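You operate a simulated robot arm through the tools that you are given. There is no shell and no other tool. Be economical: measure what you need, move in short steps, check, and stop when the job is done.

The job below is to be done with a simulated two-armed robot. You get a single attempt, and the scene is never put back.

JOB
Fetch the yellow striped packet and set it on top of the spare medium cups. Take the medium clear tub on the top of the wooden table and put it away on the top of the end bench. Take the brown lidded box and put it on the top of the pick-up table. Take the orange cup and leave it on top of the clear medium cups. Do these in any order. Set down upright: yellow striped packet, medium clear tub, brown lidded box, orange cup.

Only the result counts: the job must be done as asked and must still hold three seconds after the hand-in. Knocking over, shifting, dropping, spilling or breaking anything else fails it.

ROBOT AND FRAMES
Two 7-joint arms with fingered hands on one trunk, on a base that drives. Base frame: it is fixed to the floor where the robot stands at the start and does not move with it; the origin is under the middle of the robot, x ahead of it, y to its left, z up; the surface under the hand at the start is at about z = 0.84. Lengths are in m, angles in rad, forces in N, time in s.
The left shoulder is at the start at [0.022, 0.216, 1.323], the right one opposite. With the tool pointing down near the work surface each hand reaches from about 0.1 to 0.62 m from the robot's upright axis, wherever it stands, measured 20 degrees to its own side. Places, roughly: brown lidded box [0.25, -0.25, 0.75]; medium clear tub [0.5, -0.25, 0.75]; medium cups [0.5, 0.5, 1]; orange cup (7x7x12 cm) [0.2, 0, 0.9]; spare medium cups [0.25, 0.25, 1]; top of the end bench [2.2, -1.3, 0.8]; top of the pick-up table [-1.7, 1, 0.8]; yellow striped packet (5x5x6 cm) [0.5, 0.1, 0.9]. Payload 3.6 kg a hand.
The tool frame of a hand sits at the grasp point between the pads (the TCP): z along the fingers, y along the line on which they close. The tips reach 0.022 m beyond it. The gripper opens to 0.132 m. The gripper's body begins 0.06 m behind the TCP. The gripper is a hand of 4 fingers: y runs from the thumb to the fingers, the wrist lies at [0, 0, -0.203] in the tool frame.
Orientation is that of the tool frame in the base frame, as a unit quaternion [w, x, y, z]. With the fingers straight down and closing along the base's y, the tool's x points along the base's -x, its y along +y and its z along -z.

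CONTROLS
- The arms move only by the tool arm_command. It takes "left_motion", "right_motion" or both (then of equal length, played together; a hand with none holds still); each is text: rows parted by semicolons, each of 6 numbers parted by spaces: the shift along the tool's x, y, z in m, then the turn, a rotation vector about the tool's x, y, z in degrees. In form: dx dy dz rx ry rz; .... A call has 1 to 10 rows; each row shifts and turns the commanded pose from where the row before left it, along the tool's axes as they then stand. A row lasts 0.2 s, in which the tool goes at most 0.05 m and 0.15 rad; a call with a longer step from one row to the next is refused whole. Where a pose cannot be reached the arm comes as near as it can. A force on the tool above 40 N (or 10 N above the force at the start of the call, whichever is more), or a blocked arm, ends the call early, and 0.2 s more pass. In this call time passes only in rows, and 0.2 s behind the last. The reply holds the time, the measured pose of the TCP, the force on the tool along the base axes, the opening and the grip force, in the units named above and with some noise, with the torque about the TCP (base axes, N m) and any sound that the robot's microphone picked up.
- Cameras (640 x 400 px; columns grow to the right, rows downward): "scene" is now at [0.1699, 0.0089, 1.2271]; the picture's right is [0.07, -1.00, 0.00], its down [-0.49, -0.04, -0.87] and it looks along [0.87, 0.06, -0.49] (base axes); focal length 214 px, centre (320, 200). "left" rides on the left gripper at [-0.053, -0.053, -0.084] in its tool frame; the picture's right is [0.71, -0.71, 0.00], its down [0.53, 0.53, -0.67] and it looks along [0.47, 0.47, 0.74] (tool axes); focal length 247 px, centre (320, 200). "right" rides on the right gripper at [0.053, -0.053, -0.084] in its tool frame; the picture's right is [0.71, 0.71, 0.00], its down [-0.53, 0.53, -0.67] and it looks along [-0.47, 0.47, 0.74] (tool axes); focal length 247 px, centre (320, 200). There is no depth. A picture from a camera that has moved, and an enlarged one, comes with that camera's place and axes in the base frame and with its lens.
- snapshot(camera): a new picture of that camera. It takes no simulated time.
- slide_trunk(by): slides the trunk up (or, below 0, down) by that many m; the arms and the scene camera ride with it, the base frame stays. It gives what a move gives, with no picture.
- roll_base(legs): drives the robot by 1 to 6 legs, each [ahead, turn to the left] in m and rad, along the robot's own axes; the way and the turn of a leg run together, so that a leg with both is an arc; at most 1.5 m and 3.142 rad a leg. The arms and the cameras ride along, it lands a little off, and it stops where it bumps. It gives what a move gives.
- set_fingers(finger1, finger2, finger3, thumb_bend, hand): sets how far each is bent, from 0 (flat) to 1 (curled in); at 0.3 the hand is open as for a grip, at 0.7 the pads meet at the TCP. One left out holds its place. A second passes; each finger stops where it meets its share of the squeeze, and holds until it gets a number again. It is the only way to open and close the hand. It gives what a move gives, with no picture; readings hold the bend of each and the force on the fingers (four entries, about 0 where the hand has none), thumb and palm.
- pan_tilt(pan, tilt): turns the head with the scene camera to pan (to the left, within 1.047 rad either way) and tilt (down, from -0.506 to 1.204), counted from straight ahead of the robot. It gives what a move gives.
- close_up(camera, box): a new picture of the part [left, top, right, bottom] of that camera's present view, enlarged. It takes no simulated time.
- hand_in(): hands the job in; it is judged then, once.

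Go step by step. Nothing tells you exact positions but the pictures and the camera data: compare them with the known pose of the tool, close in by small moves and look again before you grip or let go. The budget is 165 turns and 118 pictures, counting those below and the enlarged ones. Unless the task says otherwise, let go and move clear before handing in, and close with one line.

The tools are called after "Emit:" as name(argument=value, ...) on one line, values as JSON. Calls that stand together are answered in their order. arm_command: Moves the arms, as the interface text tells. Its arguments: {"type":"object","properties":{"left_motion":{"type":"string"},"right_motion":{"type":"string"}},"required":[]} The other tools are called the same way: slide_trunk (by) slides the trunk up or down; set_fingers (finger1, finger2, finger3, thumb_bend, hand) moves the fingers one by one; roll_base (legs) drives the base; pan_tilt (pan, tilt) turns the head that bears the scene camera; snapshot (camera) takes a picture; close_up (camera, box) takes an enlarged picture of a part of a camera's view; hand_in () hands the job in.

At the start:

```text
clock: 0.0
left_tcp_pos: [0.4695, 0.3516, 1.2267]
left_ee_rot: [-0.001, 0.003, 1.0, 0.0]
left_ft_force: [0.5, 0.1, -0.6]
left_ft_torque: [0.0, 0.01, -0.01]
left_grip_width: 0.1319
left_grip_force: 0.0
left_shape: jaw
left_bend: [0.3, 0.3, 0.3, 0.3]
left_finger forces: [0.1, 0.0, 0.1, 0.0, 0.0, 0.0]
right_tcp_pos: [0.3503, -0.0451, 1.2143]
right_ee_rot: [-0.001, 0.003, 1.0, 0.0]
right_ft_force: [-1.0, 0.7, 0.6]
right_ft_torque: [-0.01, 0.01, 0.0]
right_grip_width: 0.1319
right_grip_force: 0.0
right_shape: jaw
right_bend: [0.3, 0.3, 0.3, 0.3]
right_finger forces: [0.1, 0.0, 0.0, 0.1, 0.0, 0.1]
trunk travel left (down, up): [-0.6, 0.076]
robot x, y, heading: [0.0042, -0.0002, -0.003]
head pan, tilt: [0.073, 0.51]
```

scene: 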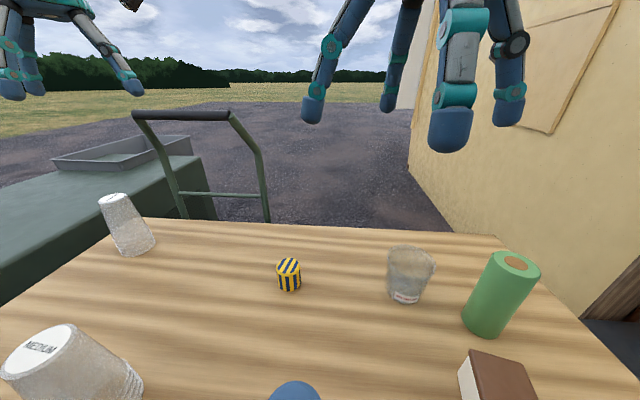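
right: 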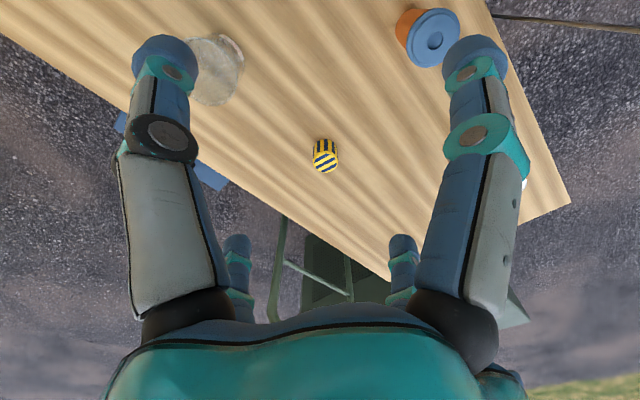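
left: 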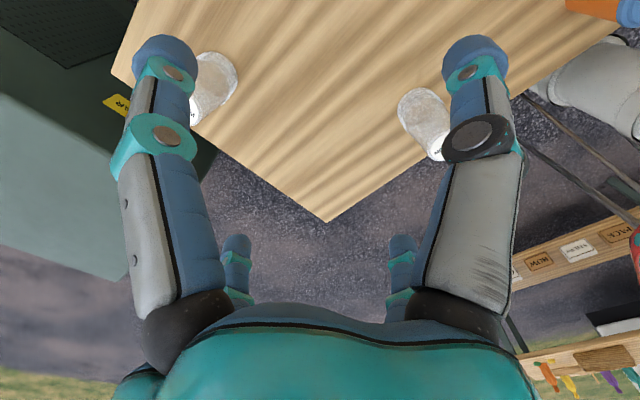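

I see the table with two stacks of upturned cups, the packet, a clear tub, a green can, a brown box and the orange cup close to the robot. I'll look down and around to measure things first.

Emit:
pan_tilt(pan=0.0, tilt=1.0)

Emit:
snapshot(camera="scene")

Emit:
pan_tilt(pan=-1.0, tilt=0.3)

Emit:
snapshot(camera="scene")

Emit:
pan_tilt(pan=1.0, tilt=0.3)

Emit:
snapshot(camera="scene")

```text
clock: 0.9
left_tcp_pos: [0.4711, 0.3519, 1.2272]
left_ee_rot: [-0.001, 0.003, 1.0, 0.0]
left_ft_force: [-0.1, 0.1, -0.2]
left_ft_torque: [0.01, -0.01, 0.04]
left_grip_width: 0.1322
left_grip_force: 0.0
left_shape: jaw
left_bend: [0.3, 0.3, 0.3, 0.3]
left_finger forces: [0.0, 0.1, 0.1, 0.0, 0.1, 0.1]
right_tcp_pos: [0.3508, -0.046, 1.2139]
right_ee_rot: [-0.001, 0.003, 1.0, 0.0]
right_ft_force: [0.4, 0.0, -0.4]
right_ft_torque: [0.0, 0.01, -0.06]
right_grip_width: 0.1317
right_grip_force: 0.0
right_shape: jaw
right_bend: [0.3, 0.3, 0.3, 0.3]
right_finger forces: [0.0, 0.1, 0.1, 0.0, 0.0, 0.0]
trunk travel left (down, up): [-0.6, 0.076]
robot x, y, heading: [0.0011, 0.0006, -0.001]
head pan, tilt: [0.0, 1.0]
```

```text
114 pictures are left
camera scene: at [0.1491, 0.0023, 1.1871], right [0.0, -1.0, 0.0], down [-0.84, 0.0, -0.54], along [0.54, 0.0, -0.84], focal length 214 px, centre (320, 200)
```

scene: 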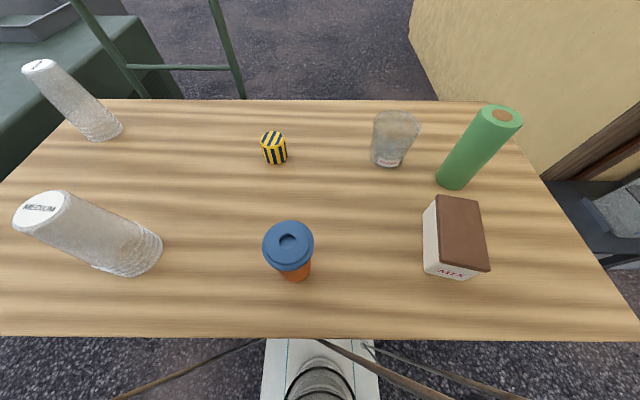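

```text
clock: 2.2
left_tcp_pos: [0.4707, 0.352, 1.2267]
left_ee_rot: [-0.001, 0.003, 1.0, 0.0]
left_ft_force: [0.7, -0.4, 0.7]
left_ft_torque: [-0.01, -0.02, 0.0]
left_grip_width: 0.1319
left_grip_force: 0.1
left_shape: jaw
left_bend: [0.3, 0.3, 0.3, 0.3]
left_finger forces: [0.0, 0.0, 0.0, 0.0, 0.0, 0.0]
right_tcp_pos: [0.349, -0.0463, 1.2154]
right_ee_rot: [-0.001, 0.003, 1.0, 0.0]
right_ft_force: [0.6, -0.2, 0.0]
right_ft_torque: [0.01, 0.02, 0.01]
right_grip_width: 0.132
right_grip_force: 0.0
right_shape: jaw
right_bend: [0.3, 0.3, 0.3, 0.3]
right_finger forces: [0.0, 0.0, 0.0, 0.0, 0.0, 0.0]
trunk travel left (down, up): [-0.6, 0.076]
robot x, y, heading: [0.0011, -0.0004, 0.007]
head pan, tilt: [-1.0, 0.3]
```

```text
113 pictures are left
camera scene: at [0.1299, -0.0763, 1.2465], right [-0.84, -0.54, 0.0], down [-0.16, 0.25, -0.95], along [0.52, -0.8, -0.3], focal length 214 px, centre (320, 200)
```

scene: 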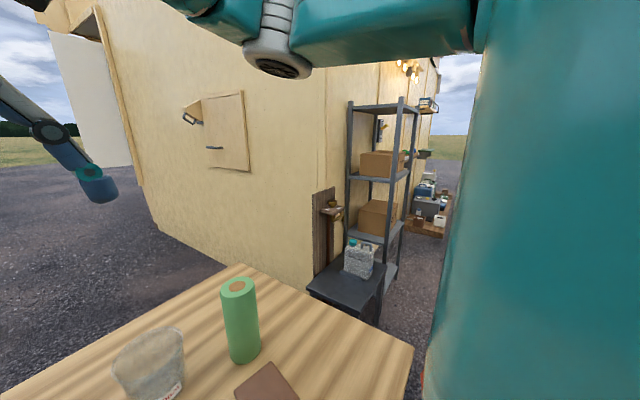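

```text
clock: 4.1
left_tcp_pos: [0.4708, 0.3516, 1.2266]
left_ee_rot: [-0.001, 0.004, 1.0, -0.001]
left_ft_force: [0.5, 0.0, -0.1]
left_ft_torque: [0.02, 0.01, -0.01]
left_grip_width: 0.132
left_grip_force: 0.0
left_shape: jaw
left_bend: [0.3, 0.3, 0.3, 0.3]
left_finger forces: [0.1, 0.0, 0.1, 0.0, 0.1, 0.0]
right_tcp_pos: [0.3498, -0.0448, 1.2154]
right_ee_rot: [-0.001, 0.003, 1.0, 0.0]
right_ft_force: [-0.3, 0.8, -0.5]
right_ft_torque: [0.0, 0.01, -0.02]
right_grip_width: 0.1319
right_grip_force: 0.2
right_shape: jaw
right_bend: [0.3, 0.3, 0.3, 0.3]
right_finger forces: [0.1, 0.0, 0.1, 0.0, 0.1, 0.1]
trunk travel left (down, up): [-0.6, 0.076]
robot x, y, heading: [-0.0001, -0.0006, -0.002]
head pan, tilt: [1.0, 0.3]
```

```text
112 pictures are left
camera scene: at [0.1299, 0.0808, 1.2465], right [0.84, -0.54, 0.0], down [-0.16, -0.25, -0.96], along [0.52, 0.8, -0.3], focal length 214 px, centre (320, 200)
```

scene: 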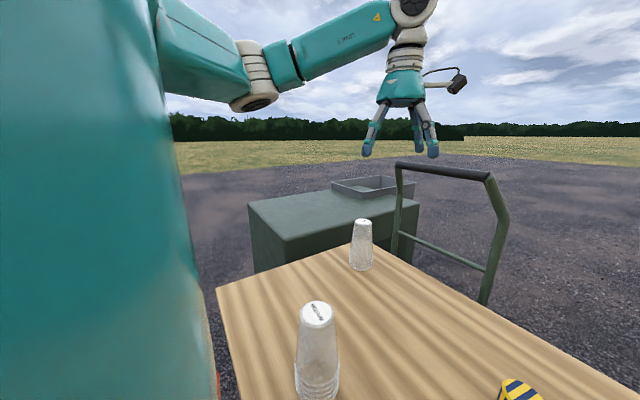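

The near stack (spare cups) stands near [0.26, 0.30], the far stack near [0.57, 0.53], the packet near [0.48, 0.095] and the orange cup near [0.24, 0.04]. I'll clear the right hand aside and bring the left hand above the packet.

Emit:
arm_command(left_motion="0 -0.043 0.022 0 0 0;0 -0.043 0.022 0 0 0;0 -0.043 0.022 0 0 0;0 -0.043 0.022 0 0 0;0 -0.043 0.022 0 0 0;0 -0.043 0.022 0 0 0", right_motion="0 -0.048 0 0 0 0;0 -0.048 0 0 0 0;0 -0.048 0 0 0 0;0 -0.048 0 0 0 0;0 -0.048 0 0 0 0;0 0 0 0 0 0")

Emit:
pan_tilt(pan=0.2, tilt=0.8)

Emit:
snapshot(camera="scene")

Emit:
snapshot(camera="left")

Emit:
snapshot(camera="right")

```text
clock: 5.5
left_tcp_pos: [0.4725, 0.0924, 1.0933]
left_ee_rot: [-0.001, 0.003, 1.0, 0.0]
left_ft_force: [0.4, 0.3, -0.3]
left_ft_torque: [0.02, -0.02, 0.06]
left_grip_width: 0.1319
left_grip_force: 0.0
left_shape: jaw
left_bend: [0.3, 0.3, 0.3, 0.3]
left_finger forces: [0.0, 0.0, 0.0, 0.0, 0.1, 0.1]
right_tcp_pos: [0.3465, -0.2857, 1.2163]
right_ee_rot: [0.0, 0.002, 1.0, 0.0]
right_ft_force: [0.3, 0.0, -0.5]
right_ft_torque: [0.02, 0.0, 0.0]
right_grip_width: 0.132
right_grip_force: 0.0
right_shape: jaw
right_bend: [0.3, 0.3, 0.3, 0.3]
right_finger forces: [0.1, 0.1, 0.0, 0.1, 0.1, 0.0]
trunk travel left (down, up): [-0.6, 0.076]
robot x, y, heading: [0.0015, -0.001, 0.001]
head pan, tilt: [1.0, 0.3]
```

```text
clock: 6.7
left_tcp_pos: [0.471, 0.0941, 1.094]
left_ee_rot: [-0.001, 0.004, 1.0, 0.0]
left_ft_force: [0.4, -0.6, -0.2]
left_ft_torque: [0.01, 0.0, 0.03]
left_grip_width: 0.1316
left_grip_force: 0.0
left_shape: jaw
left_bend: [0.3, 0.3, 0.3, 0.3]
left_finger forces: [0.0, 0.1, 0.0, 0.1, 0.0, 0.0]
right_tcp_pos: [0.3458, -0.2844, 1.218]
right_ee_rot: [0.001, 0.004, 1.0, 0.001]
right_ft_force: [0.4, -0.5, -0.1]
right_ft_torque: [-0.01, -0.02, 0.01]
right_grip_width: 0.132
right_grip_force: 0.0
right_shape: jaw
right_bend: [0.3, 0.3, 0.3, 0.3]
right_finger forces: [0.0, 0.1, 0.1, 0.0, 0.0, 0.1]
trunk travel left (down, up): [-0.6, 0.076]
robot x, y, heading: [0.0037, 0.0014, -0.002]
head pan, tilt: [0.201, 0.799]
```

```text
111 pictures are left
camera scene: at [0.1583, 0.0183, 1.2022], right [0.2, -0.98, 0.0], down [-0.7, -0.14, -0.7], along [0.68, 0.14, -0.72], focal length 214 px, centre (320, 200)
```

scene: 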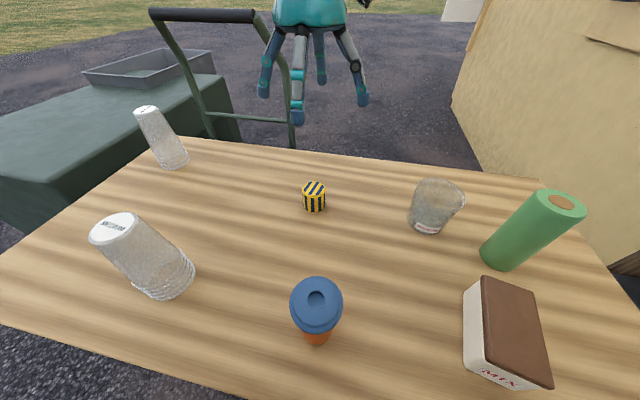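

```text
110 pictures are left
camera left: at [0.5247, 0.0397, 1.179], right [-0.71, -0.7, 0.0], down [-0.52, 0.53, 0.67], along [-0.47, 0.48, -0.74], focal length 247 px, centre (320, 200)
```

left: 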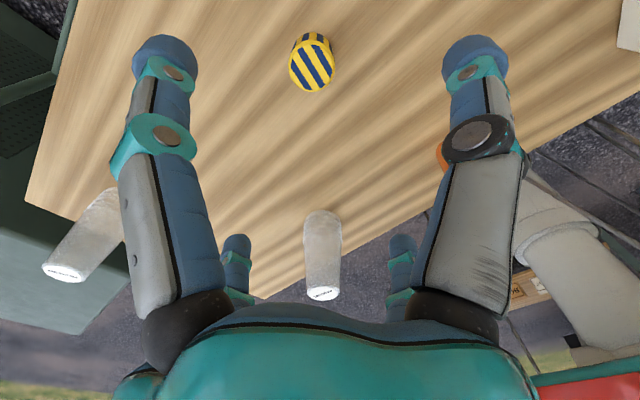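

```text
109 pictures are left
camera right: at [0.2922, -0.3368, 1.3002], right [-0.7, 0.71, 0.0], down [0.53, 0.52, 0.67], along [0.48, 0.47, -0.74], focal length 247 px, centre (320, 200)
```

right: 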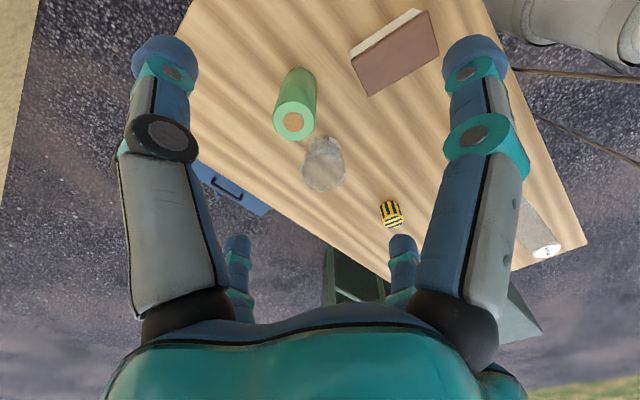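

The packet's top centre is at about [0.478, 0.096, 0.90] from both cameras. I'll lower the left hand around it.

Emit:
arm_command(left_motion="-0.006 0.003 0.03 0 0 0;0 0 0.045 0 0 0;0 0 0.045 0 0 0;0 0 0.045 0 0 0;0 0 0.04 0 0 0")

Emit:
close_up(camera="scene", box=[220, 120, 420, 245])

Emit:
snapshot(camera="left")

```text
clock: 7.9
left_tcp_pos: [0.4746, 0.0975, 0.8889]
left_ee_rot: [-0.001, 0.003, 1.0, 0.0]
left_ft_force: [0.2, -0.3, -0.5]
left_ft_torque: [-0.03, 0.0, 0.01]
left_grip_width: 0.1318
left_grip_force: 0.0
left_shape: jaw
left_bend: [0.3, 0.3, 0.3, 0.3]
left_finger forces: [0.0, 0.1, 0.1, 0.1, 0.0, 0.0]
right_tcp_pos: [0.3461, -0.2836, 1.2172]
right_ee_rot: [-0.002, 0.003, 1.0, 0.0]
right_ft_force: [-0.4, -0.6, -0.5]
right_ft_torque: [0.01, -0.01, -0.02]
right_grip_width: 0.1318
right_grip_force: 0.0
right_shape: jaw
right_bend: [0.3, 0.3, 0.3, 0.3]
right_finger forces: [0.1, 0.1, 0.1, 0.1, 0.0, 0.1]
trunk travel left (down, up): [-0.6, 0.076]
robot x, y, heading: [0.0008, -0.0011, -0.001]
head pan, tilt: [0.201, 0.799]
```

```text
3.20 times, centred on (320, 182) of scene
camera zoom: at [0.1585, 0.0182, 1.2021], right [0.2, -0.98, 0.0], down [-0.7, -0.14, -0.7], along [0.68, 0.14, -0.72], focal length 686 px, centre (320, 256)
```

zoom: 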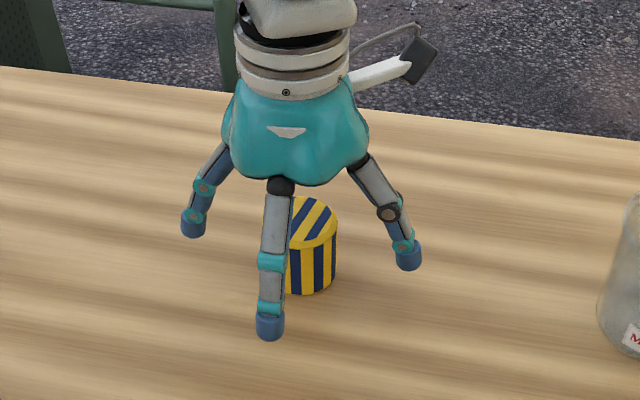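

```text
107 pictures are left
camera left: at [0.5281, 0.0426, 0.9731], right [-0.71, -0.7, 0.0], down [-0.52, 0.53, 0.67], along [-0.47, 0.48, -0.74], focal length 247 px, centre (320, 200)
```

left: 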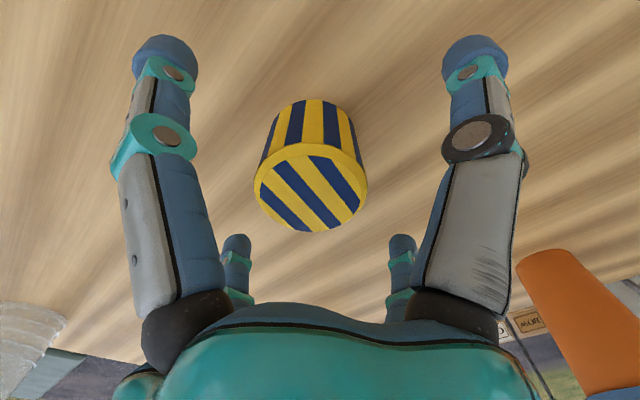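

The packet lies about 7 mm to the thumb side of the hand's centre; I'll shift and close all fingers evenly.

Emit:
arm_command(left_motion="-0.006 -0.007 0.004 0 0 0")

Emit:
set_fingers(hand="left", finger1=0.48, finger2=0.48, finger3=0.48, thumb_bend=0.48)

Emit:
snapshot(camera="left")

```text
clock: 8.3
left_tcp_pos: [0.4806, 0.0878, 0.8852]
left_ee_rot: [-0.002, 0.004, 1.0, 0.0]
left_ft_force: [0.3, -0.8, 0.2]
left_ft_torque: [0.01, 0.05, 0.03]
left_grip_width: 0.1319
left_grip_force: 0.1
left_shape: jaw
left_bend: [0.3, 0.3, 0.3, 0.3]
left_finger forces: [0.0, 0.0, 0.0, 0.1, 0.0, 0.1]
right_tcp_pos: [0.3463, -0.2852, 1.2165]
right_ee_rot: [-0.001, 0.004, 1.0, 0.0]
right_ft_force: [0.5, 0.8, -0.6]
right_ft_torque: [-0.01, -0.01, 0.03]
right_grip_width: 0.1321
right_grip_force: 0.0
right_shape: jaw
right_bend: [0.3, 0.3, 0.3, 0.3]
right_finger forces: [0.0, 0.1, 0.0, 0.1, 0.1, 0.0]
trunk travel left (down, up): [-0.6, 0.076]
robot x, y, heading: [-0.0002, 0.0017, 0.002]
head pan, tilt: [0.201, 0.799]
```

```text
clock: 9.3
left_tcp_pos: [0.4795, 0.0888, 0.8851]
left_ee_rot: [-0.001, 0.003, 1.0, 0.0]
left_ft_force: [0.0, -0.1, -1.0]
left_ft_torque: [0.0, 0.01, 0.01]
left_grip_width: 0.0458
left_grip_force: 0.1
left_shape: fingers
left_bend: [0.48, 0.48, 0.48, 0.48]
left_finger forces: [0.1, 0.0, 0.0, 0.1, 0.0, 0.0]
right_tcp_pos: [0.3456, -0.2851, 1.215]
right_ee_rot: [-0.001, 0.004, 1.0, 0.0]
right_ft_force: [0.9, 0.2, -0.4]
right_ft_torque: [0.03, 0.01, 0.01]
right_grip_width: 0.1319
right_grip_force: 0.1
right_shape: jaw
right_bend: [0.3, 0.3, 0.3, 0.3]
right_finger forces: [0.0, 0.0, 0.0, 0.0, 0.0, 0.0]
trunk travel left (down, up): [-0.6, 0.076]
robot x, y, heading: [-0.0, 0.002, -0.001]
head pan, tilt: [0.201, 0.799]
```

```text
106 pictures are left
camera left: at [0.534, 0.0351, 0.9701], right [-0.71, -0.7, 0.0], down [-0.52, 0.53, 0.67], along [-0.47, 0.48, -0.74], focal length 247 px, centre (320, 200)
```

left: 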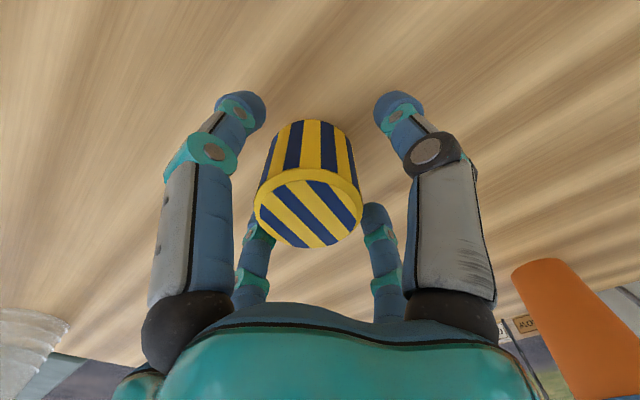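

Well centred; close to grip.

Emit:
set_fingers(hand="left", finger1=0.6, finger2=0.6, finger3=0.6, thumb_bend=0.6)

Emit:
snapshot(camera="left")

```text
clock: 10.3
left_tcp_pos: [0.481, 0.0897, 0.8865]
left_ee_rot: [-0.001, 0.003, 1.0, 0.001]
left_ft_force: [-0.6, 0.1, -0.6]
left_ft_torque: [-0.04, 0.02, -0.01]
left_grip_width: 0.026
left_grip_force: 6.4
left_shape: fingers
left_bend: [0.56, 0.55, 0.56, 0.57]
left_finger forces: [2.8, 3.2, 3.0, 0.0, 3.3, 0.0]
right_tcp_pos: [0.3461, -0.2826, 1.2164]
right_ee_rot: [-0.001, 0.003, 1.0, 0.0]
right_ft_force: [-0.6, 0.3, 0.6]
right_ft_torque: [-0.01, 0.02, -0.02]
right_grip_width: 0.132
right_grip_force: 0.1
right_shape: jaw
right_bend: [0.3, 0.3, 0.3, 0.3]
right_finger forces: [0.0, 0.1, 0.0, 0.1, 0.0, 0.0]
trunk travel left (down, up): [-0.6, 0.076]
robot x, y, heading: [0.0025, -0.001, -0.001]
head pan, tilt: [0.201, 0.799]
```

```text
105 pictures are left
camera left: at [0.534, 0.0351, 0.97], right [-0.71, -0.7, 0.0], down [-0.52, 0.53, 0.67], along [-0.47, 0.48, -0.74], focal length 247 px, centre (320, 200)
```

left: 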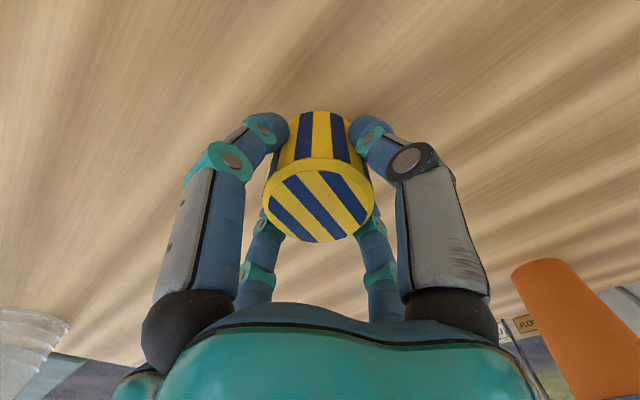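

All four fingers hold it. Lift straight up and check.

Emit:
arm_command(left_motion="0 0 -0.03 0 0 0;0 0 -0.04 0 0 0;0 0 -0.045 0 0 0;0 0 -0.045 0 0 0;0 0 -0.045 0 0 0;0 0 -0.03 0 0 0")

Emit:
pan_tilt(pan=0.6, tilt=0.8)

Emit:
snapshot(camera="scene")

Emit:
snapshot(camera="left")

```text
clock: 11.7
left_tcp_pos: [0.4782, 0.09, 1.1227]
left_ee_rot: [0.0, 0.004, 1.0, 0.001]
left_ft_force: [-0.1, 0.2, -1.0]
left_ft_torque: [0.0, 0.01, -0.02]
left_grip_width: 0.0257
left_grip_force: 6.0
left_shape: fingers
left_bend: [0.56, 0.55, 0.56, 0.57]
left_finger forces: [2.9, 3.1, 2.9, 0.0, 3.2, 0.0]
right_tcp_pos: [0.3469, -0.2834, 1.2164]
right_ee_rot: [0.0, 0.003, 1.0, 0.0]
right_ft_force: [-0.3, 1.1, 0.9]
right_ft_torque: [0.01, -0.01, -0.04]
right_grip_width: 0.132
right_grip_force: 0.1
right_shape: jaw
right_bend: [0.3, 0.3, 0.3, 0.3]
right_finger forces: [0.1, 0.1, 0.0, 0.0, 0.0, 0.0]
trunk travel left (down, up): [-0.6, 0.076]
robot x, y, heading: [-0.0018, -0.0, 0.001]
head pan, tilt: [0.201, 0.799]
```

```text
clock: 12.5
left_tcp_pos: [0.4775, 0.0886, 1.1222]
left_ee_rot: [-0.001, 0.004, 1.0, 0.0]
left_ft_force: [0.1, 0.6, -0.7]
left_ft_torque: [0.01, 0.0, 0.03]
left_grip_width: 0.0257
left_grip_force: 5.7
left_shape: fingers
left_bend: [0.56, 0.55, 0.56, 0.57]
left_finger forces: [2.8, 3.2, 2.9, 0.1, 3.2, 0.1]
right_tcp_pos: [0.3466, -0.2836, 1.2171]
right_ee_rot: [-0.001, 0.003, 1.0, 0.0]
right_ft_force: [-1.8, -0.5, 0.5]
right_ft_torque: [0.01, 0.04, 0.0]
right_grip_width: 0.1317
right_grip_force: 0.0
right_shape: jaw
right_bend: [0.3, 0.3, 0.3, 0.3]
right_finger forces: [0.1, 0.0, 0.0, 0.0, 0.1, 0.1]
trunk travel left (down, up): [-0.6, 0.076]
robot x, y, heading: [0.0011, 0.0009, 0.002]
head pan, tilt: [0.6, 0.799]
```

```text
104 pictures are left
camera scene: at [0.146, 0.0477, 1.2022], right [0.56, -0.83, 0.0], down [-0.59, -0.4, -0.7], along [0.57, 0.39, -0.72], focal length 214 px, centre (320, 200)
```

scene: 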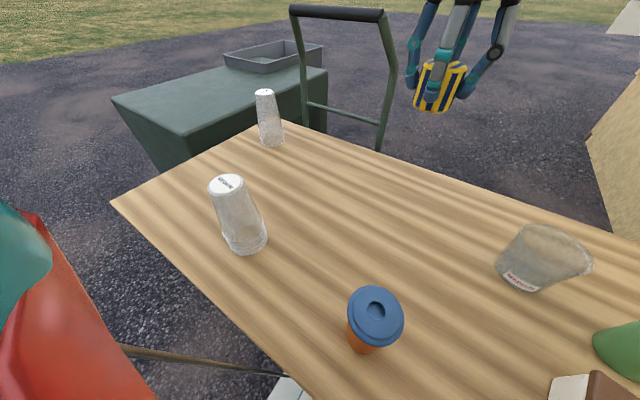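

```text
103 pictures are left
camera left: at [0.532, 0.0349, 1.2066], right [-0.71, -0.7, 0.0], down [-0.52, 0.53, 0.67], along [-0.47, 0.48, -0.74], focal length 247 px, centre (320, 200)
```

left: 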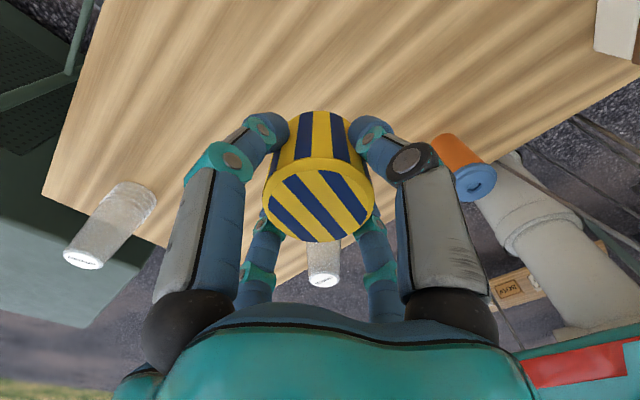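

Packet held. The spare stack's top is at about [0.26, 0.304, 0.983]; I'll carry the packet over it at present height.

Emit:
arm_command(left_motion="0.027 0.027 0 0 0 0;0.027 0.027 0 0 0 0;0.027 0.027 0 0 0 0;0.027 0.027 0 0 0 0;0.027 0.027 0 0 0 0;0.027 0.027 0 0 0 0;0.027 0.027 0 0 0 0;0.027 0.027 0 0 0 0")

Emit:
snapshot(camera="scene")

Emit:
snapshot(camera="left")

Emit:
snapshot(camera="right")

```text
clock: 14.3
left_tcp_pos: [0.2794, 0.2932, 1.123]
left_ee_rot: [0.0, 0.004, 1.0, 0.0]
left_ft_force: [-0.6, 0.7, -0.5]
left_ft_torque: [-0.01, 0.0, 0.0]
left_grip_width: 0.026
left_grip_force: 6.0
left_shape: fingers
left_bend: [0.56, 0.55, 0.56, 0.57]
left_finger forces: [2.8, 3.3, 2.8, 0.0, 3.3, 0.1]
left hand out of reach, approached as far as the arm can: row 8
right_tcp_pos: [0.3462, -0.2841, 1.2165]
right_ee_rot: [0.0, 0.004, 1.0, 0.0]
right_ft_force: [-0.1, 0.1, -0.1]
right_ft_torque: [-0.02, 0.0, -0.01]
right_grip_width: 0.1319
right_grip_force: 0.1
right_shape: jaw
right_bend: [0.3, 0.3, 0.3, 0.3]
right_finger forces: [0.0, 0.1, 0.0, 0.0, 0.0, 0.0]
trunk travel left (down, up): [-0.6, 0.076]
robot x, y, heading: [-0.0013, 0.0055, -0.002]
head pan, tilt: [0.6, 0.799]
```

```text
102 pictures are left
camera scene: at [0.1458, 0.0476, 1.2022], right [0.56, -0.83, 0.0], down [-0.59, -0.4, -0.7], along [0.57, 0.39, -0.72], focal length 214 px, centre (320, 200)
```

scene: 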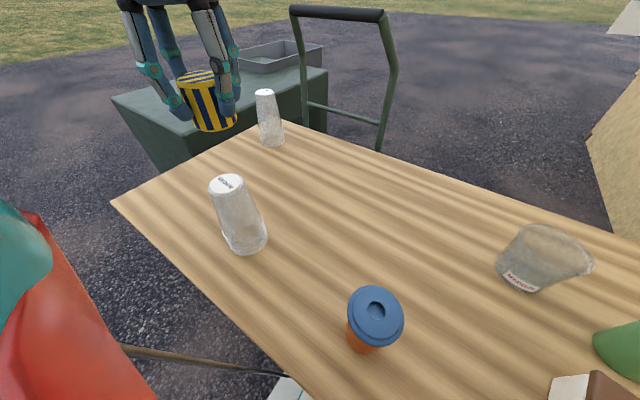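

```text
101 pictures are left
camera left: at [0.333, 0.2384, 1.2066], right [-0.71, -0.7, 0.0], down [-0.52, 0.53, 0.67], along [-0.47, 0.48, -0.74], focal length 247 px, centre (320, 200)
```

left: 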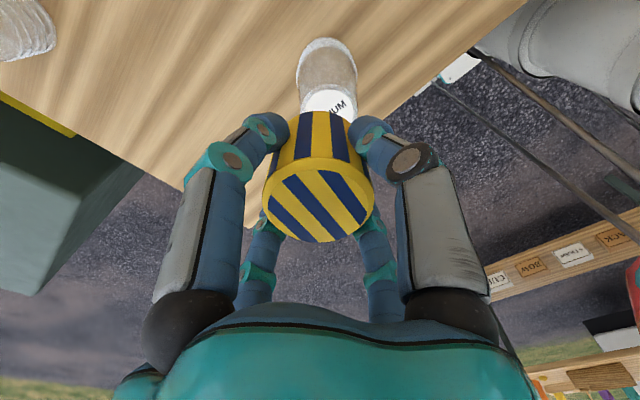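

```text
100 pictures are left
camera right: at [0.2921, -0.3371, 1.3002], right [-0.7, 0.71, 0.0], down [0.53, 0.52, 0.67], along [0.48, 0.47, -0.74], focal length 247 px, centre (320, 200)
```

right: 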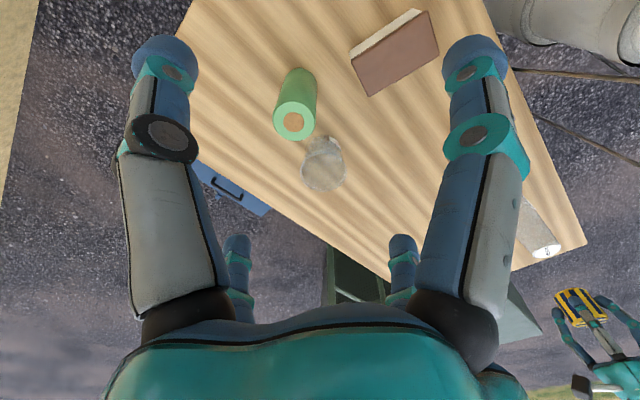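

The arm is too folded at this spot, so I'll slide the trunk up and bring the hand down a bit relative to the shoulder.

Emit:
slide_trunk(by=0.07)

Emit:
arm_command(left_motion="0 0 0.035 0 0 0;0 0 0.035 0 0 0;0.01 0.005 0 0 0 0;0.008 0.004 0 0 0 0")

Emit:
snapshot(camera="scene")

Emit:
snapshot(camera="left")

```text
clock: 15.4
left_tcp_pos: [0.2793, 0.2936, 1.192]
left_ee_rot: [-0.001, 0.004, 1.0, 0.0]
left_ft_force: [0.1, -0.3, -0.5]
left_ft_torque: [-0.02, 0.02, -0.02]
left_grip_width: 0.026
left_grip_force: 6.4
left_shape: fingers
left_bend: [0.56, 0.55, 0.56, 0.57]
left_finger forces: [2.8, 3.3, 2.8, 0.0, 3.2, 0.0]
right_tcp_pos: [0.35, -0.286, 1.2853]
right_ee_rot: [0.0, 0.003, 1.0, 0.0]
right_ft_force: [0.6, 0.0, -0.3]
right_ft_torque: [0.01, 0.01, -0.01]
right_grip_width: 0.1318
right_grip_force: 0.2
right_shape: jaw
right_bend: [0.3, 0.3, 0.3, 0.3]
right_finger forces: [0.1, 0.0, 0.0, 0.0, 0.1, 0.0]
trunk travel left (down, up): [-0.67, 0.006]
robot x, y, heading: [0.0019, -0.0028, -0.002]
head pan, tilt: [0.6, 0.799]
```

```text
clock: 16.4
left_tcp_pos: [0.2606, 0.3044, 1.1224]
left_ee_rot: [0.0, 0.003, 1.0, 0.0]
left_ft_force: [0.9, 0.7, -0.6]
left_ft_torque: [-0.04, -0.03, -0.03]
left_grip_width: 0.0258
left_grip_force: 5.4
left_shape: fingers
left_bend: [0.56, 0.55, 0.56, 0.57]
left_finger forces: [2.8, 3.3, 2.8, 0.0, 3.2, 0.1]
right_tcp_pos: [0.3487, -0.2855, 1.2859]
right_ee_rot: [0.0, 0.003, 1.0, 0.0]
right_ft_force: [0.0, 0.6, 0.3]
right_ft_torque: [-0.05, 0.0, 0.01]
right_grip_width: 0.1319
right_grip_force: 0.1
right_shape: jaw
right_bend: [0.3, 0.3, 0.3, 0.3]
right_finger forces: [0.1, 0.0, 0.0, 0.0, 0.0, 0.0]
trunk travel left (down, up): [-0.67, 0.006]
robot x, y, heading: [0.002, -0.0024, -0.003]
head pan, tilt: [0.6, 0.799]
```

```text
99 pictures are left
camera scene: at [0.1452, 0.0482, 1.2724], right [0.56, -0.83, 0.0], down [-0.59, -0.41, -0.7], along [0.57, 0.39, -0.72], focal length 214 px, centre (320, 200)
```

scene: 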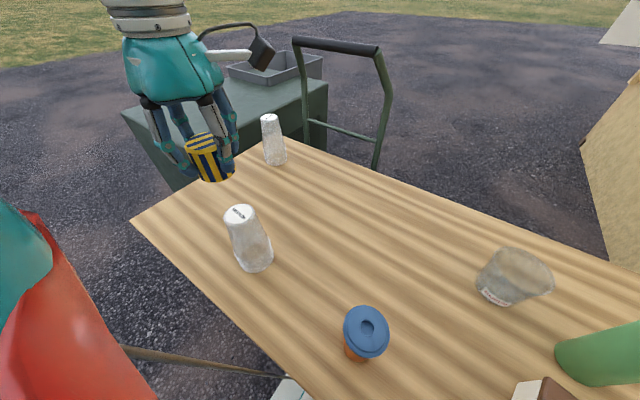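

```text
98 pictures are left
camera left: at [0.314, 0.2496, 1.2065], right [-0.71, -0.7, 0.0], down [-0.52, 0.53, 0.67], along [-0.47, 0.48, -0.74], focal length 247 px, centre (320, 200)
```

left: 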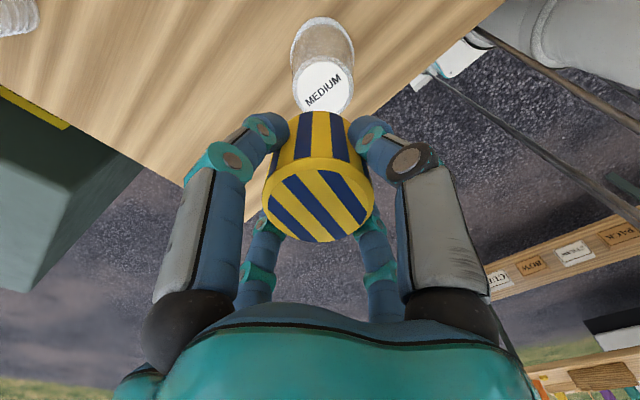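

Stack top now measured at [0.264, 0.302]; I'll centre on it and lower most of the way, then look.

Emit:
arm_command(left_motion="-0.003 -0.002 0.02 0 0 0;0 0 0.03 0 0 0;0 0 0.02 0 0 0")

Emit:
close_up(camera="scene", box=[140, 100, 340, 300])

Emit:
snapshot(camera="left")

```text
clock: 17.2
left_tcp_pos: [0.2631, 0.3007, 1.0519]
left_ee_rot: [0.0, 0.003, 1.0, 0.0]
left_ft_force: [0.1, 0.2, -0.8]
left_ft_torque: [0.01, 0.01, 0.02]
left_grip_width: 0.0259
left_grip_force: 5.9
left_shape: fingers
left_bend: [0.56, 0.55, 0.56, 0.57]
left_finger forces: [2.8, 3.3, 2.8, 0.1, 3.1, 0.1]
right_tcp_pos: [0.3477, -0.2866, 1.2853]
right_ee_rot: [0.0, 0.004, 1.0, -0.001]
right_ft_force: [0.1, -0.5, -0.2]
right_ft_torque: [0.01, -0.04, -0.01]
right_grip_width: 0.1319
right_grip_force: 0.0
right_shape: jaw
right_bend: [0.3, 0.3, 0.3, 0.3]
right_finger forces: [0.0, 0.0, 0.1, 0.0, 0.1, 0.0]
trunk travel left (down, up): [-0.67, 0.006]
robot x, y, heading: [-0.0018, 0.0039, -0.0]
head pan, tilt: [0.6, 0.799]
```

```text
2.00 times, centred on (240, 200) of scene
camera zoom: at [0.1456, 0.0478, 1.2724], right [0.56, -0.83, 0.0], down [-0.59, -0.41, -0.7], along [0.57, 0.39, -0.72], focal length 429 px, centre (480, 200)
```

zoom: 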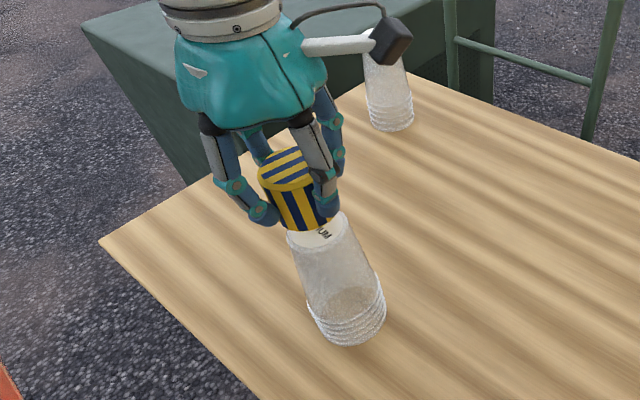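

```text
96 pictures are left
camera left: at [0.317, 0.2473, 1.1357], right [-0.71, -0.7, 0.0], down [-0.52, 0.53, 0.67], along [-0.47, 0.48, -0.74], focal length 247 px, centre (320, 200)
```

left: 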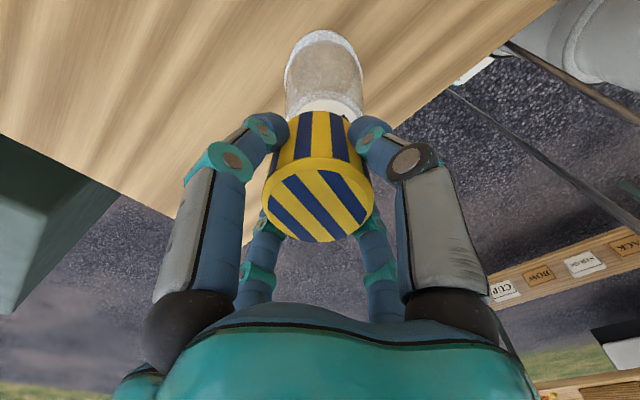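

Alignment looks good. Lower 17 mm and check closely.

Emit:
arm_command(left_motion="0 0 0.01 0 0 0;0 0 0.007 0 0 0")

Emit:
close_up(camera="scene", box=[190, 150, 290, 250])

Emit:
close_up(camera="left", box=[240, 20, 400, 180])

```text
clock: 17.8
left_tcp_pos: [0.2633, 0.3016, 1.0345]
left_ee_rot: [0.0, 0.003, 1.0, -0.001]
left_ft_force: [-1.1, -0.6, -0.3]
left_ft_torque: [0.02, -0.01, -0.01]
left_grip_width: 0.0254
left_grip_force: 6.2
left_shape: fingers
left_bend: [0.56, 0.55, 0.56, 0.57]
left_finger forces: [2.7, 3.4, 2.8, 0.0, 3.2, 0.0]
right_tcp_pos: [0.3482, -0.2859, 1.2857]
right_ee_rot: [-0.001, 0.004, 1.0, 0.0]
right_ft_force: [-0.3, -0.4, -0.5]
right_ft_torque: [0.01, 0.02, -0.02]
right_grip_width: 0.1319
right_grip_force: 0.1
right_shape: jaw
right_bend: [0.3, 0.3, 0.3, 0.3]
right_finger forces: [0.0, 0.0, 0.0, 0.0, 0.0, 0.0]
trunk travel left (down, up): [-0.67, 0.006]
robot x, y, heading: [-0.0011, -0.0005, -0.004]
head pan, tilt: [0.6, 0.799]
```

```text
4.00 times, centred on (240, 200) of scene
camera zoom: at [0.1456, 0.0478, 1.2724], right [0.56, -0.83, 0.0], down [-0.59, -0.41, -0.7], along [0.57, 0.39, -0.72], focal length 858 px, centre (640, 200)
```

zoom: 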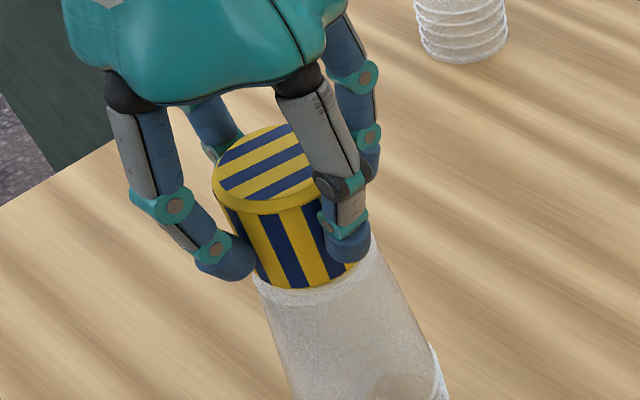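

```text
2.50 times, centred on (320, 100) of left
camera zoom: at [0.3175, 0.2466, 1.1191], right [-0.71, -0.7, 0.0], down [-0.52, 0.53, 0.67], along [-0.47, 0.48, -0.74], focal length 617 px, centre (320, 450)
```

zoom: 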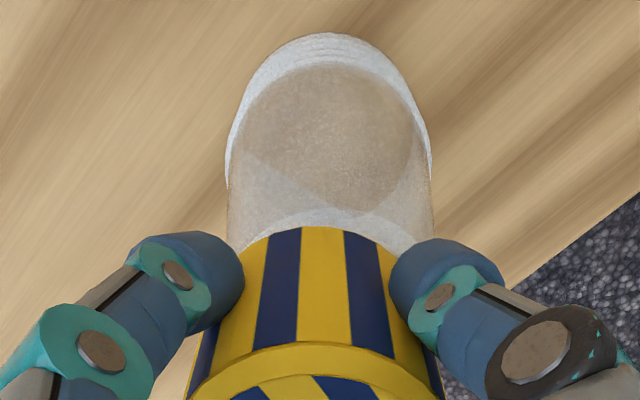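

Nearly touching. Lower in tiny steps until contact shows.

Emit:
arm_command(left_motion="0.001 -0.001 0.003 0 0 0;0 0 0 0 0 0")

Emit:
arm_command(left_motion="0 0 0.003 0 0 0;0 0 0 0 0 0")

Emit:
close_up(camera="scene", box=[190, 150, 290, 250])

```text
clock: 18.4
left_tcp_pos: [0.2631, 0.2998, 1.0325]
left_ee_rot: [0.001, 0.004, 1.0, 0.0]
left_ft_force: [1.1, 3.0, 10.5]
left_ft_torque: [0.1, -0.03, 0.01]
left_grip_width: 0.025
left_grip_force: 7.1
left_shape: fingers
left_bend: [0.56, 0.55, 0.56, 0.58]
left_finger forces: [3.2, 4.6, 3.0, 0.0, 3.4, 0.0]
right_tcp_pos: [0.349, -0.2861, 1.2849]
right_ee_rot: [0.001, 0.004, 1.0, 0.001]
right_ft_force: [0.5, 0.5, 0.0]
right_ft_torque: [0.03, 0.0, -0.02]
right_grip_width: 0.1321
right_grip_force: 0.1
right_shape: jaw
right_bend: [0.3, 0.3, 0.3, 0.3]
right_finger forces: [0.0, 0.0, 0.0, 0.1, 0.0, 0.1]
trunk travel left (down, up): [-0.67, 0.006]
robot x, y, heading: [0.0004, 0.0013, -0.004]
head pan, tilt: [0.6, 0.799]
```

```text
clock: 19.0
left_tcp_pos: [0.2623, 0.2985, 1.0303]
left_ee_rot: [0.0, 0.003, 1.0, 0.001]
left_ft_force: [1.0, 1.3, 11.4]
left_ft_torque: [0.08, -0.05, -0.02]
left_grip_width: 0.0251
left_grip_force: 7.1
left_shape: fingers
left_bend: [0.56, 0.55, 0.56, 0.58]
left_finger forces: [4.0, 4.9, 2.9, 0.0, 3.0, 0.0]
right_tcp_pos: [0.3484, -0.2873, 1.2851]
right_ee_rot: [0.0, 0.004, 1.0, 0.0]
right_ft_force: [0.6, -0.4, 0.6]
right_ft_torque: [-0.01, 0.01, -0.01]
right_grip_width: 0.132
right_grip_force: 0.0
right_shape: jaw
right_bend: [0.3, 0.3, 0.3, 0.3]
right_finger forces: [0.1, 0.0, 0.1, 0.0, 0.0, 0.0]
trunk travel left (down, up): [-0.67, 0.006]
robot x, y, heading: [-0.0017, 0.0004, -0.005]
head pan, tilt: [0.6, 0.799]
```

```text
4.00 times, centred on (240, 200) of scene
camera zoom: at [0.1453, 0.0475, 1.2725], right [0.56, -0.83, 0.0], down [-0.59, -0.4, -0.7], along [0.57, 0.39, -0.72], focal length 858 px, centre (640, 200)
```

zoom: 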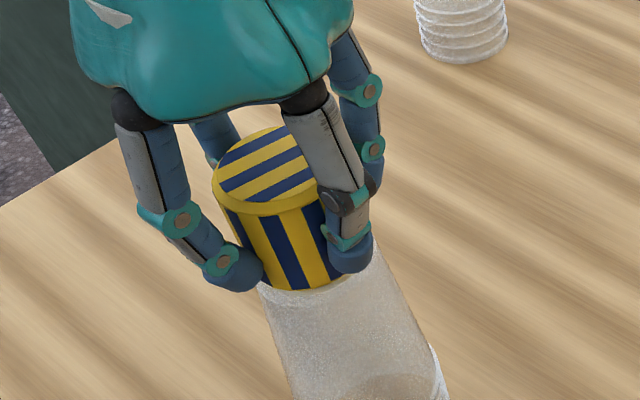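

Contact is made (about 11 N). Ease up 3 mm to relax, then open all fingers together.

Emit:
arm_command(left_motion="0 0.001 -0.003 0 0 0")

Emit:
set_fingers(hand="left", finger1=0.48, finger2=0.48, finger3=0.48, thumb_bend=0.48)

Emit:
close_up(camera="scene", box=[190, 150, 290, 250])

Emit:
snapshot(camera="left")

```text
clock: 19.4
left_tcp_pos: [0.2611, 0.3001, 1.0315]
left_ee_rot: [-0.002, 0.003, 1.0, 0.0]
left_ft_force: [1.1, -0.4, -0.7]
left_ft_torque: [0.06, -0.03, -0.03]
left_grip_width: 0.0252
left_grip_force: 6.3
left_shape: fingers
left_bend: [0.56, 0.55, 0.56, 0.58]
left_finger forces: [3.2, 3.9, 2.8, 0.0, 2.8, 0.0]
right_tcp_pos: [0.3487, -0.2861, 1.2852]
right_ee_rot: [0.0, 0.003, 1.0, 0.0]
right_ft_force: [-0.1, 0.6, 0.5]
right_ft_torque: [-0.01, 0.03, 0.04]
right_grip_width: 0.132
right_grip_force: 0.1
right_shape: jaw
right_bend: [0.3, 0.3, 0.3, 0.3]
right_finger forces: [0.0, 0.1, 0.1, 0.0, 0.0, 0.1]
trunk travel left (down, up): [-0.67, 0.006]
robot x, y, heading: [0.0001, 0.0014, 0.002]
head pan, tilt: [0.6, 0.799]
```

```text
clock: 20.4
left_tcp_pos: [0.2614, 0.2999, 1.0325]
left_ee_rot: [0.0, 0.004, 1.0, 0.0]
left_ft_force: [-0.3, -0.2, 0.1]
left_ft_torque: [-0.03, 0.03, 0.04]
left_grip_width: 0.045
left_grip_force: 0.0
left_shape: fingers
left_bend: [0.48, 0.48, 0.48, 0.48]
left_finger forces: [0.0, 0.0, 0.0, 0.0, 0.0, 0.0]
right_tcp_pos: [0.348, -0.2861, 1.2859]
right_ee_rot: [0.0, 0.004, 1.0, 0.0]
right_ft_force: [0.4, -0.1, 0.0]
right_ft_torque: [0.01, -0.01, -0.02]
right_grip_width: 0.1317
right_grip_force: 0.0
right_shape: jaw
right_bend: [0.3, 0.3, 0.3, 0.3]
right_finger forces: [0.1, 0.0, 0.0, 0.0, 0.0, 0.0]
trunk travel left (down, up): [-0.67, 0.006]
robot x, y, heading: [0.0037, 0.0016, -0.002]
head pan, tilt: [0.6, 0.799]
```

```text
4.00 times, centred on (240, 200) of scene
camera zoom: at [0.1456, 0.0478, 1.2724], right [0.56, -0.83, 0.0], down [-0.59, -0.41, -0.7], along [0.57, 0.39, -0.72], focal length 858 px, centre (640, 200)
```

zoom: 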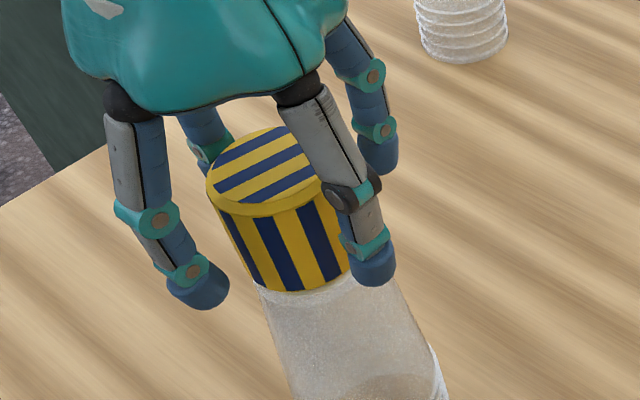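

```text
91 pictures are left
camera left: at [0.3159, 0.2462, 1.1166], right [-0.71, -0.7, 0.0], down [-0.52, 0.53, 0.67], along [-0.47, 0.48, -0.74], focal length 247 px, centre (320, 200)
```

left: 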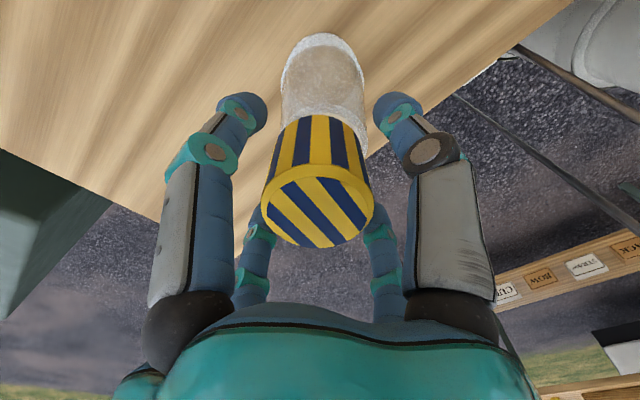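

Packet stands by itself on the spare cups, upright. Open fully and rise straight up.

Emit:
set_fingers(hand="left", finger1=0.3, finger2=0.3, finger3=0.3, thumb_bend=0.3)

Emit:
arm_command(left_motion="0 0 -0.02 0 0 0;0 0 -0.03 0 0 0;0 0 -0.03 0 0 0;0 0 -0.03 0 0 0")

Emit:
snapshot(camera="scene")

```text
clock: 21.4
left_tcp_pos: [0.2623, 0.2991, 1.0318]
left_ee_rot: [0.0, 0.004, 1.0, 0.0]
left_ft_force: [0.3, -0.7, -0.4]
left_ft_torque: [0.02, 0.0, -0.04]
left_grip_width: 0.0872
left_grip_force: 0.0
left_shape: fingers
left_bend: [0.3, 0.3, 0.3, 0.3]
left_finger forces: [0.1, 0.0, 0.1, 0.1, 0.1, 0.0]
right_tcp_pos: [0.3488, -0.2857, 1.2857]
right_ee_rot: [0.0, 0.004, 1.0, 0.0]
right_ft_force: [-0.3, -0.1, -0.1]
right_ft_torque: [0.0, 0.01, -0.01]
right_grip_width: 0.1319
right_grip_force: 0.0
right_shape: jaw
right_bend: [0.3, 0.3, 0.3, 0.3]
right_finger forces: [0.0, 0.1, 0.1, 0.0, 0.0, 0.0]
trunk travel left (down, up): [-0.67, 0.006]
robot x, y, heading: [-0.0028, 0.0045, 0.001]
head pan, tilt: [0.6, 0.799]
```

```text
clock: 22.4
left_tcp_pos: [0.2629, 0.3, 1.1411]
left_ee_rot: [-0.002, 0.004, 1.0, -0.001]
left_ft_force: [-0.4, 0.5, 0.9]
left_ft_torque: [0.04, 0.04, -0.01]
left_grip_width: 0.0876
left_grip_force: 0.0
left_shape: fingers
left_bend: [0.3, 0.3, 0.3, 0.3]
left_finger forces: [0.0, 0.0, 0.0, 0.1, 0.0, 0.1]
right_tcp_pos: [0.3477, -0.2857, 1.285]
right_ee_rot: [0.0, 0.004, 1.0, 0.0]
right_ft_force: [-0.1, -0.3, -0.1]
right_ft_torque: [-0.01, -0.04, 0.01]
right_grip_width: 0.1318
right_grip_force: 0.0
right_shape: jaw
right_bend: [0.3, 0.3, 0.3, 0.3]
right_finger forces: [0.1, 0.0, 0.1, 0.0, 0.0, 0.0]
trunk travel left (down, up): [-0.67, 0.006]
robot x, y, heading: [-0.0016, 0.0002, 0.001]
head pan, tilt: [0.6, 0.799]
```

```text
90 pictures are left
camera scene: at [0.1452, 0.0477, 1.2724], right [0.56, -0.83, 0.0], down [-0.59, -0.41, -0.7], along [0.57, 0.39, -0.72], focal length 214 px, centre (320, 200)
```

scene: 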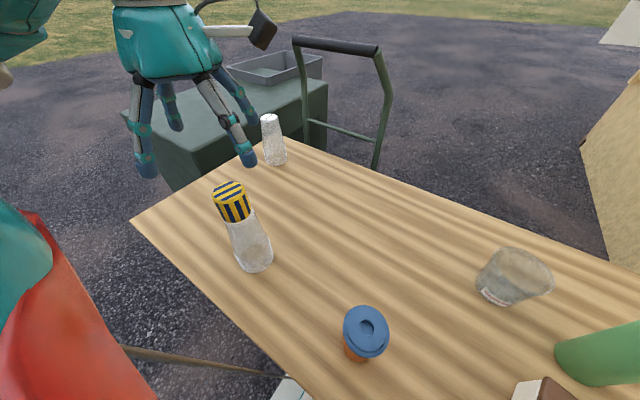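

Packet is safely placed. Now the left hand goes over to the orange cup near [0.238, 0.037].

Emit:
arm_command(left_motion="0 -0.044 0 0 0 0;0 -0.044 0 0 0 0;0 -0.044 0 0 0 0;0.005 -0.044 0.01 0 0 0;0.01 -0.044 0.01 0 0 0;0.01 -0.042 0.01 0 0 0")

Emit:
snapshot(camera="left")

Emit:
pan_tilt(pan=0.2, tilt=1.1)

Emit:
snapshot(camera="scene")

```text
clock: 23.8
left_tcp_pos: [0.2498, 0.023, 1.116]
left_ee_rot: [0.0, 0.003, 1.0, 0.001]
left_ft_force: [-0.1, -0.3, -0.6]
left_ft_torque: [0.01, 0.01, 0.02]
left_grip_width: 0.0875
left_grip_force: 0.1
left_shape: fingers
left_bend: [0.3, 0.3, 0.3, 0.3]
left_finger forces: [0.1, 0.0, 0.1, 0.0, 0.0, 0.0]
left hand out of reach, approached as far as the arm can: row 1
right_tcp_pos: [0.3482, -0.2884, 1.2837]
right_ee_rot: [-0.001, 0.004, 1.0, 0.0]
right_ft_force: [-0.6, -0.6, 0.4]
right_ft_torque: [0.04, -0.01, -0.01]
right_grip_width: 0.132
right_grip_force: 0.1
right_shape: jaw
right_bend: [0.3, 0.3, 0.3, 0.3]
right_finger forces: [0.0, 0.1, 0.1, 0.0, 0.0, 0.0]
trunk travel left (down, up): [-0.67, 0.006]
robot x, y, heading: [-0.001, -0.0024, -0.002]
head pan, tilt: [0.6, 0.799]
```

```text
89 pictures are left
camera left: at [0.3042, -0.0313, 1.2005], right [-0.71, -0.7, 0.0], down [-0.52, 0.53, 0.67], along [-0.47, 0.48, -0.74], focal length 247 px, centre (320, 200)
```

left: 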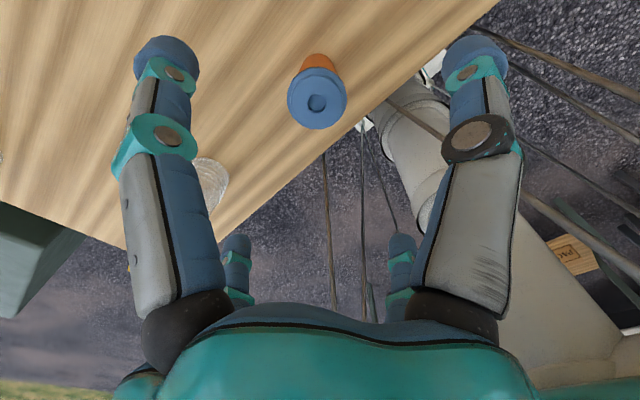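

```text
clock: 24.7
left_tcp_pos: [0.2496, 0.026, 1.1165]
left_ee_rot: [-0.001, 0.004, 1.0, 0.001]
left_ft_force: [0.0, 0.1, 0.7]
left_ft_torque: [-0.02, 0.03, -0.01]
left_grip_width: 0.0878
left_grip_force: 0.1
left_shape: fingers
left_bend: [0.3, 0.3, 0.3, 0.3]
left_finger forces: [0.0, 0.1, 0.0, 0.0, 0.0, 0.0]
right_tcp_pos: [0.3484, -0.2859, 1.2855]
right_ee_rot: [-0.001, 0.003, 1.0, -0.001]
right_ft_force: [0.1, 0.7, 0.4]
right_ft_torque: [-0.02, 0.0, -0.01]
right_grip_width: 0.1318
right_grip_force: 0.1
right_shape: jaw
right_bend: [0.3, 0.3, 0.3, 0.3]
right_finger forces: [0.0, 0.0, 0.0, 0.0, 0.1, 0.1]
trunk travel left (down, up): [-0.67, 0.006]
robot x, y, heading: [0.0028, -0.0007, -0.003]
head pan, tilt: [0.201, 1.1]
```

```text
88 pictures are left
camera scene: at [0.1409, 0.0144, 1.2507], right [0.2, -0.98, 0.0], down [-0.87, -0.18, -0.45], along [0.44, 0.09, -0.89], focal length 214 px, centre (320, 200)
```

scene: 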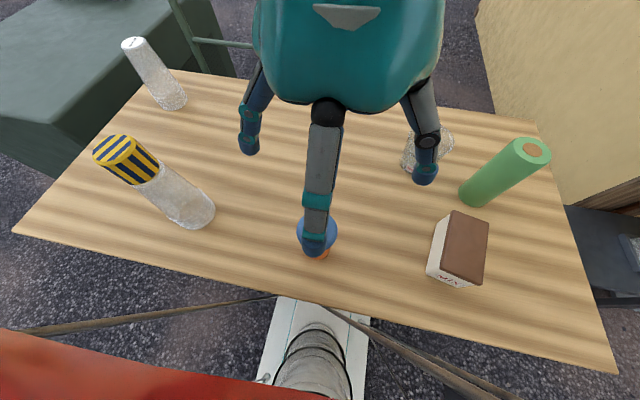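

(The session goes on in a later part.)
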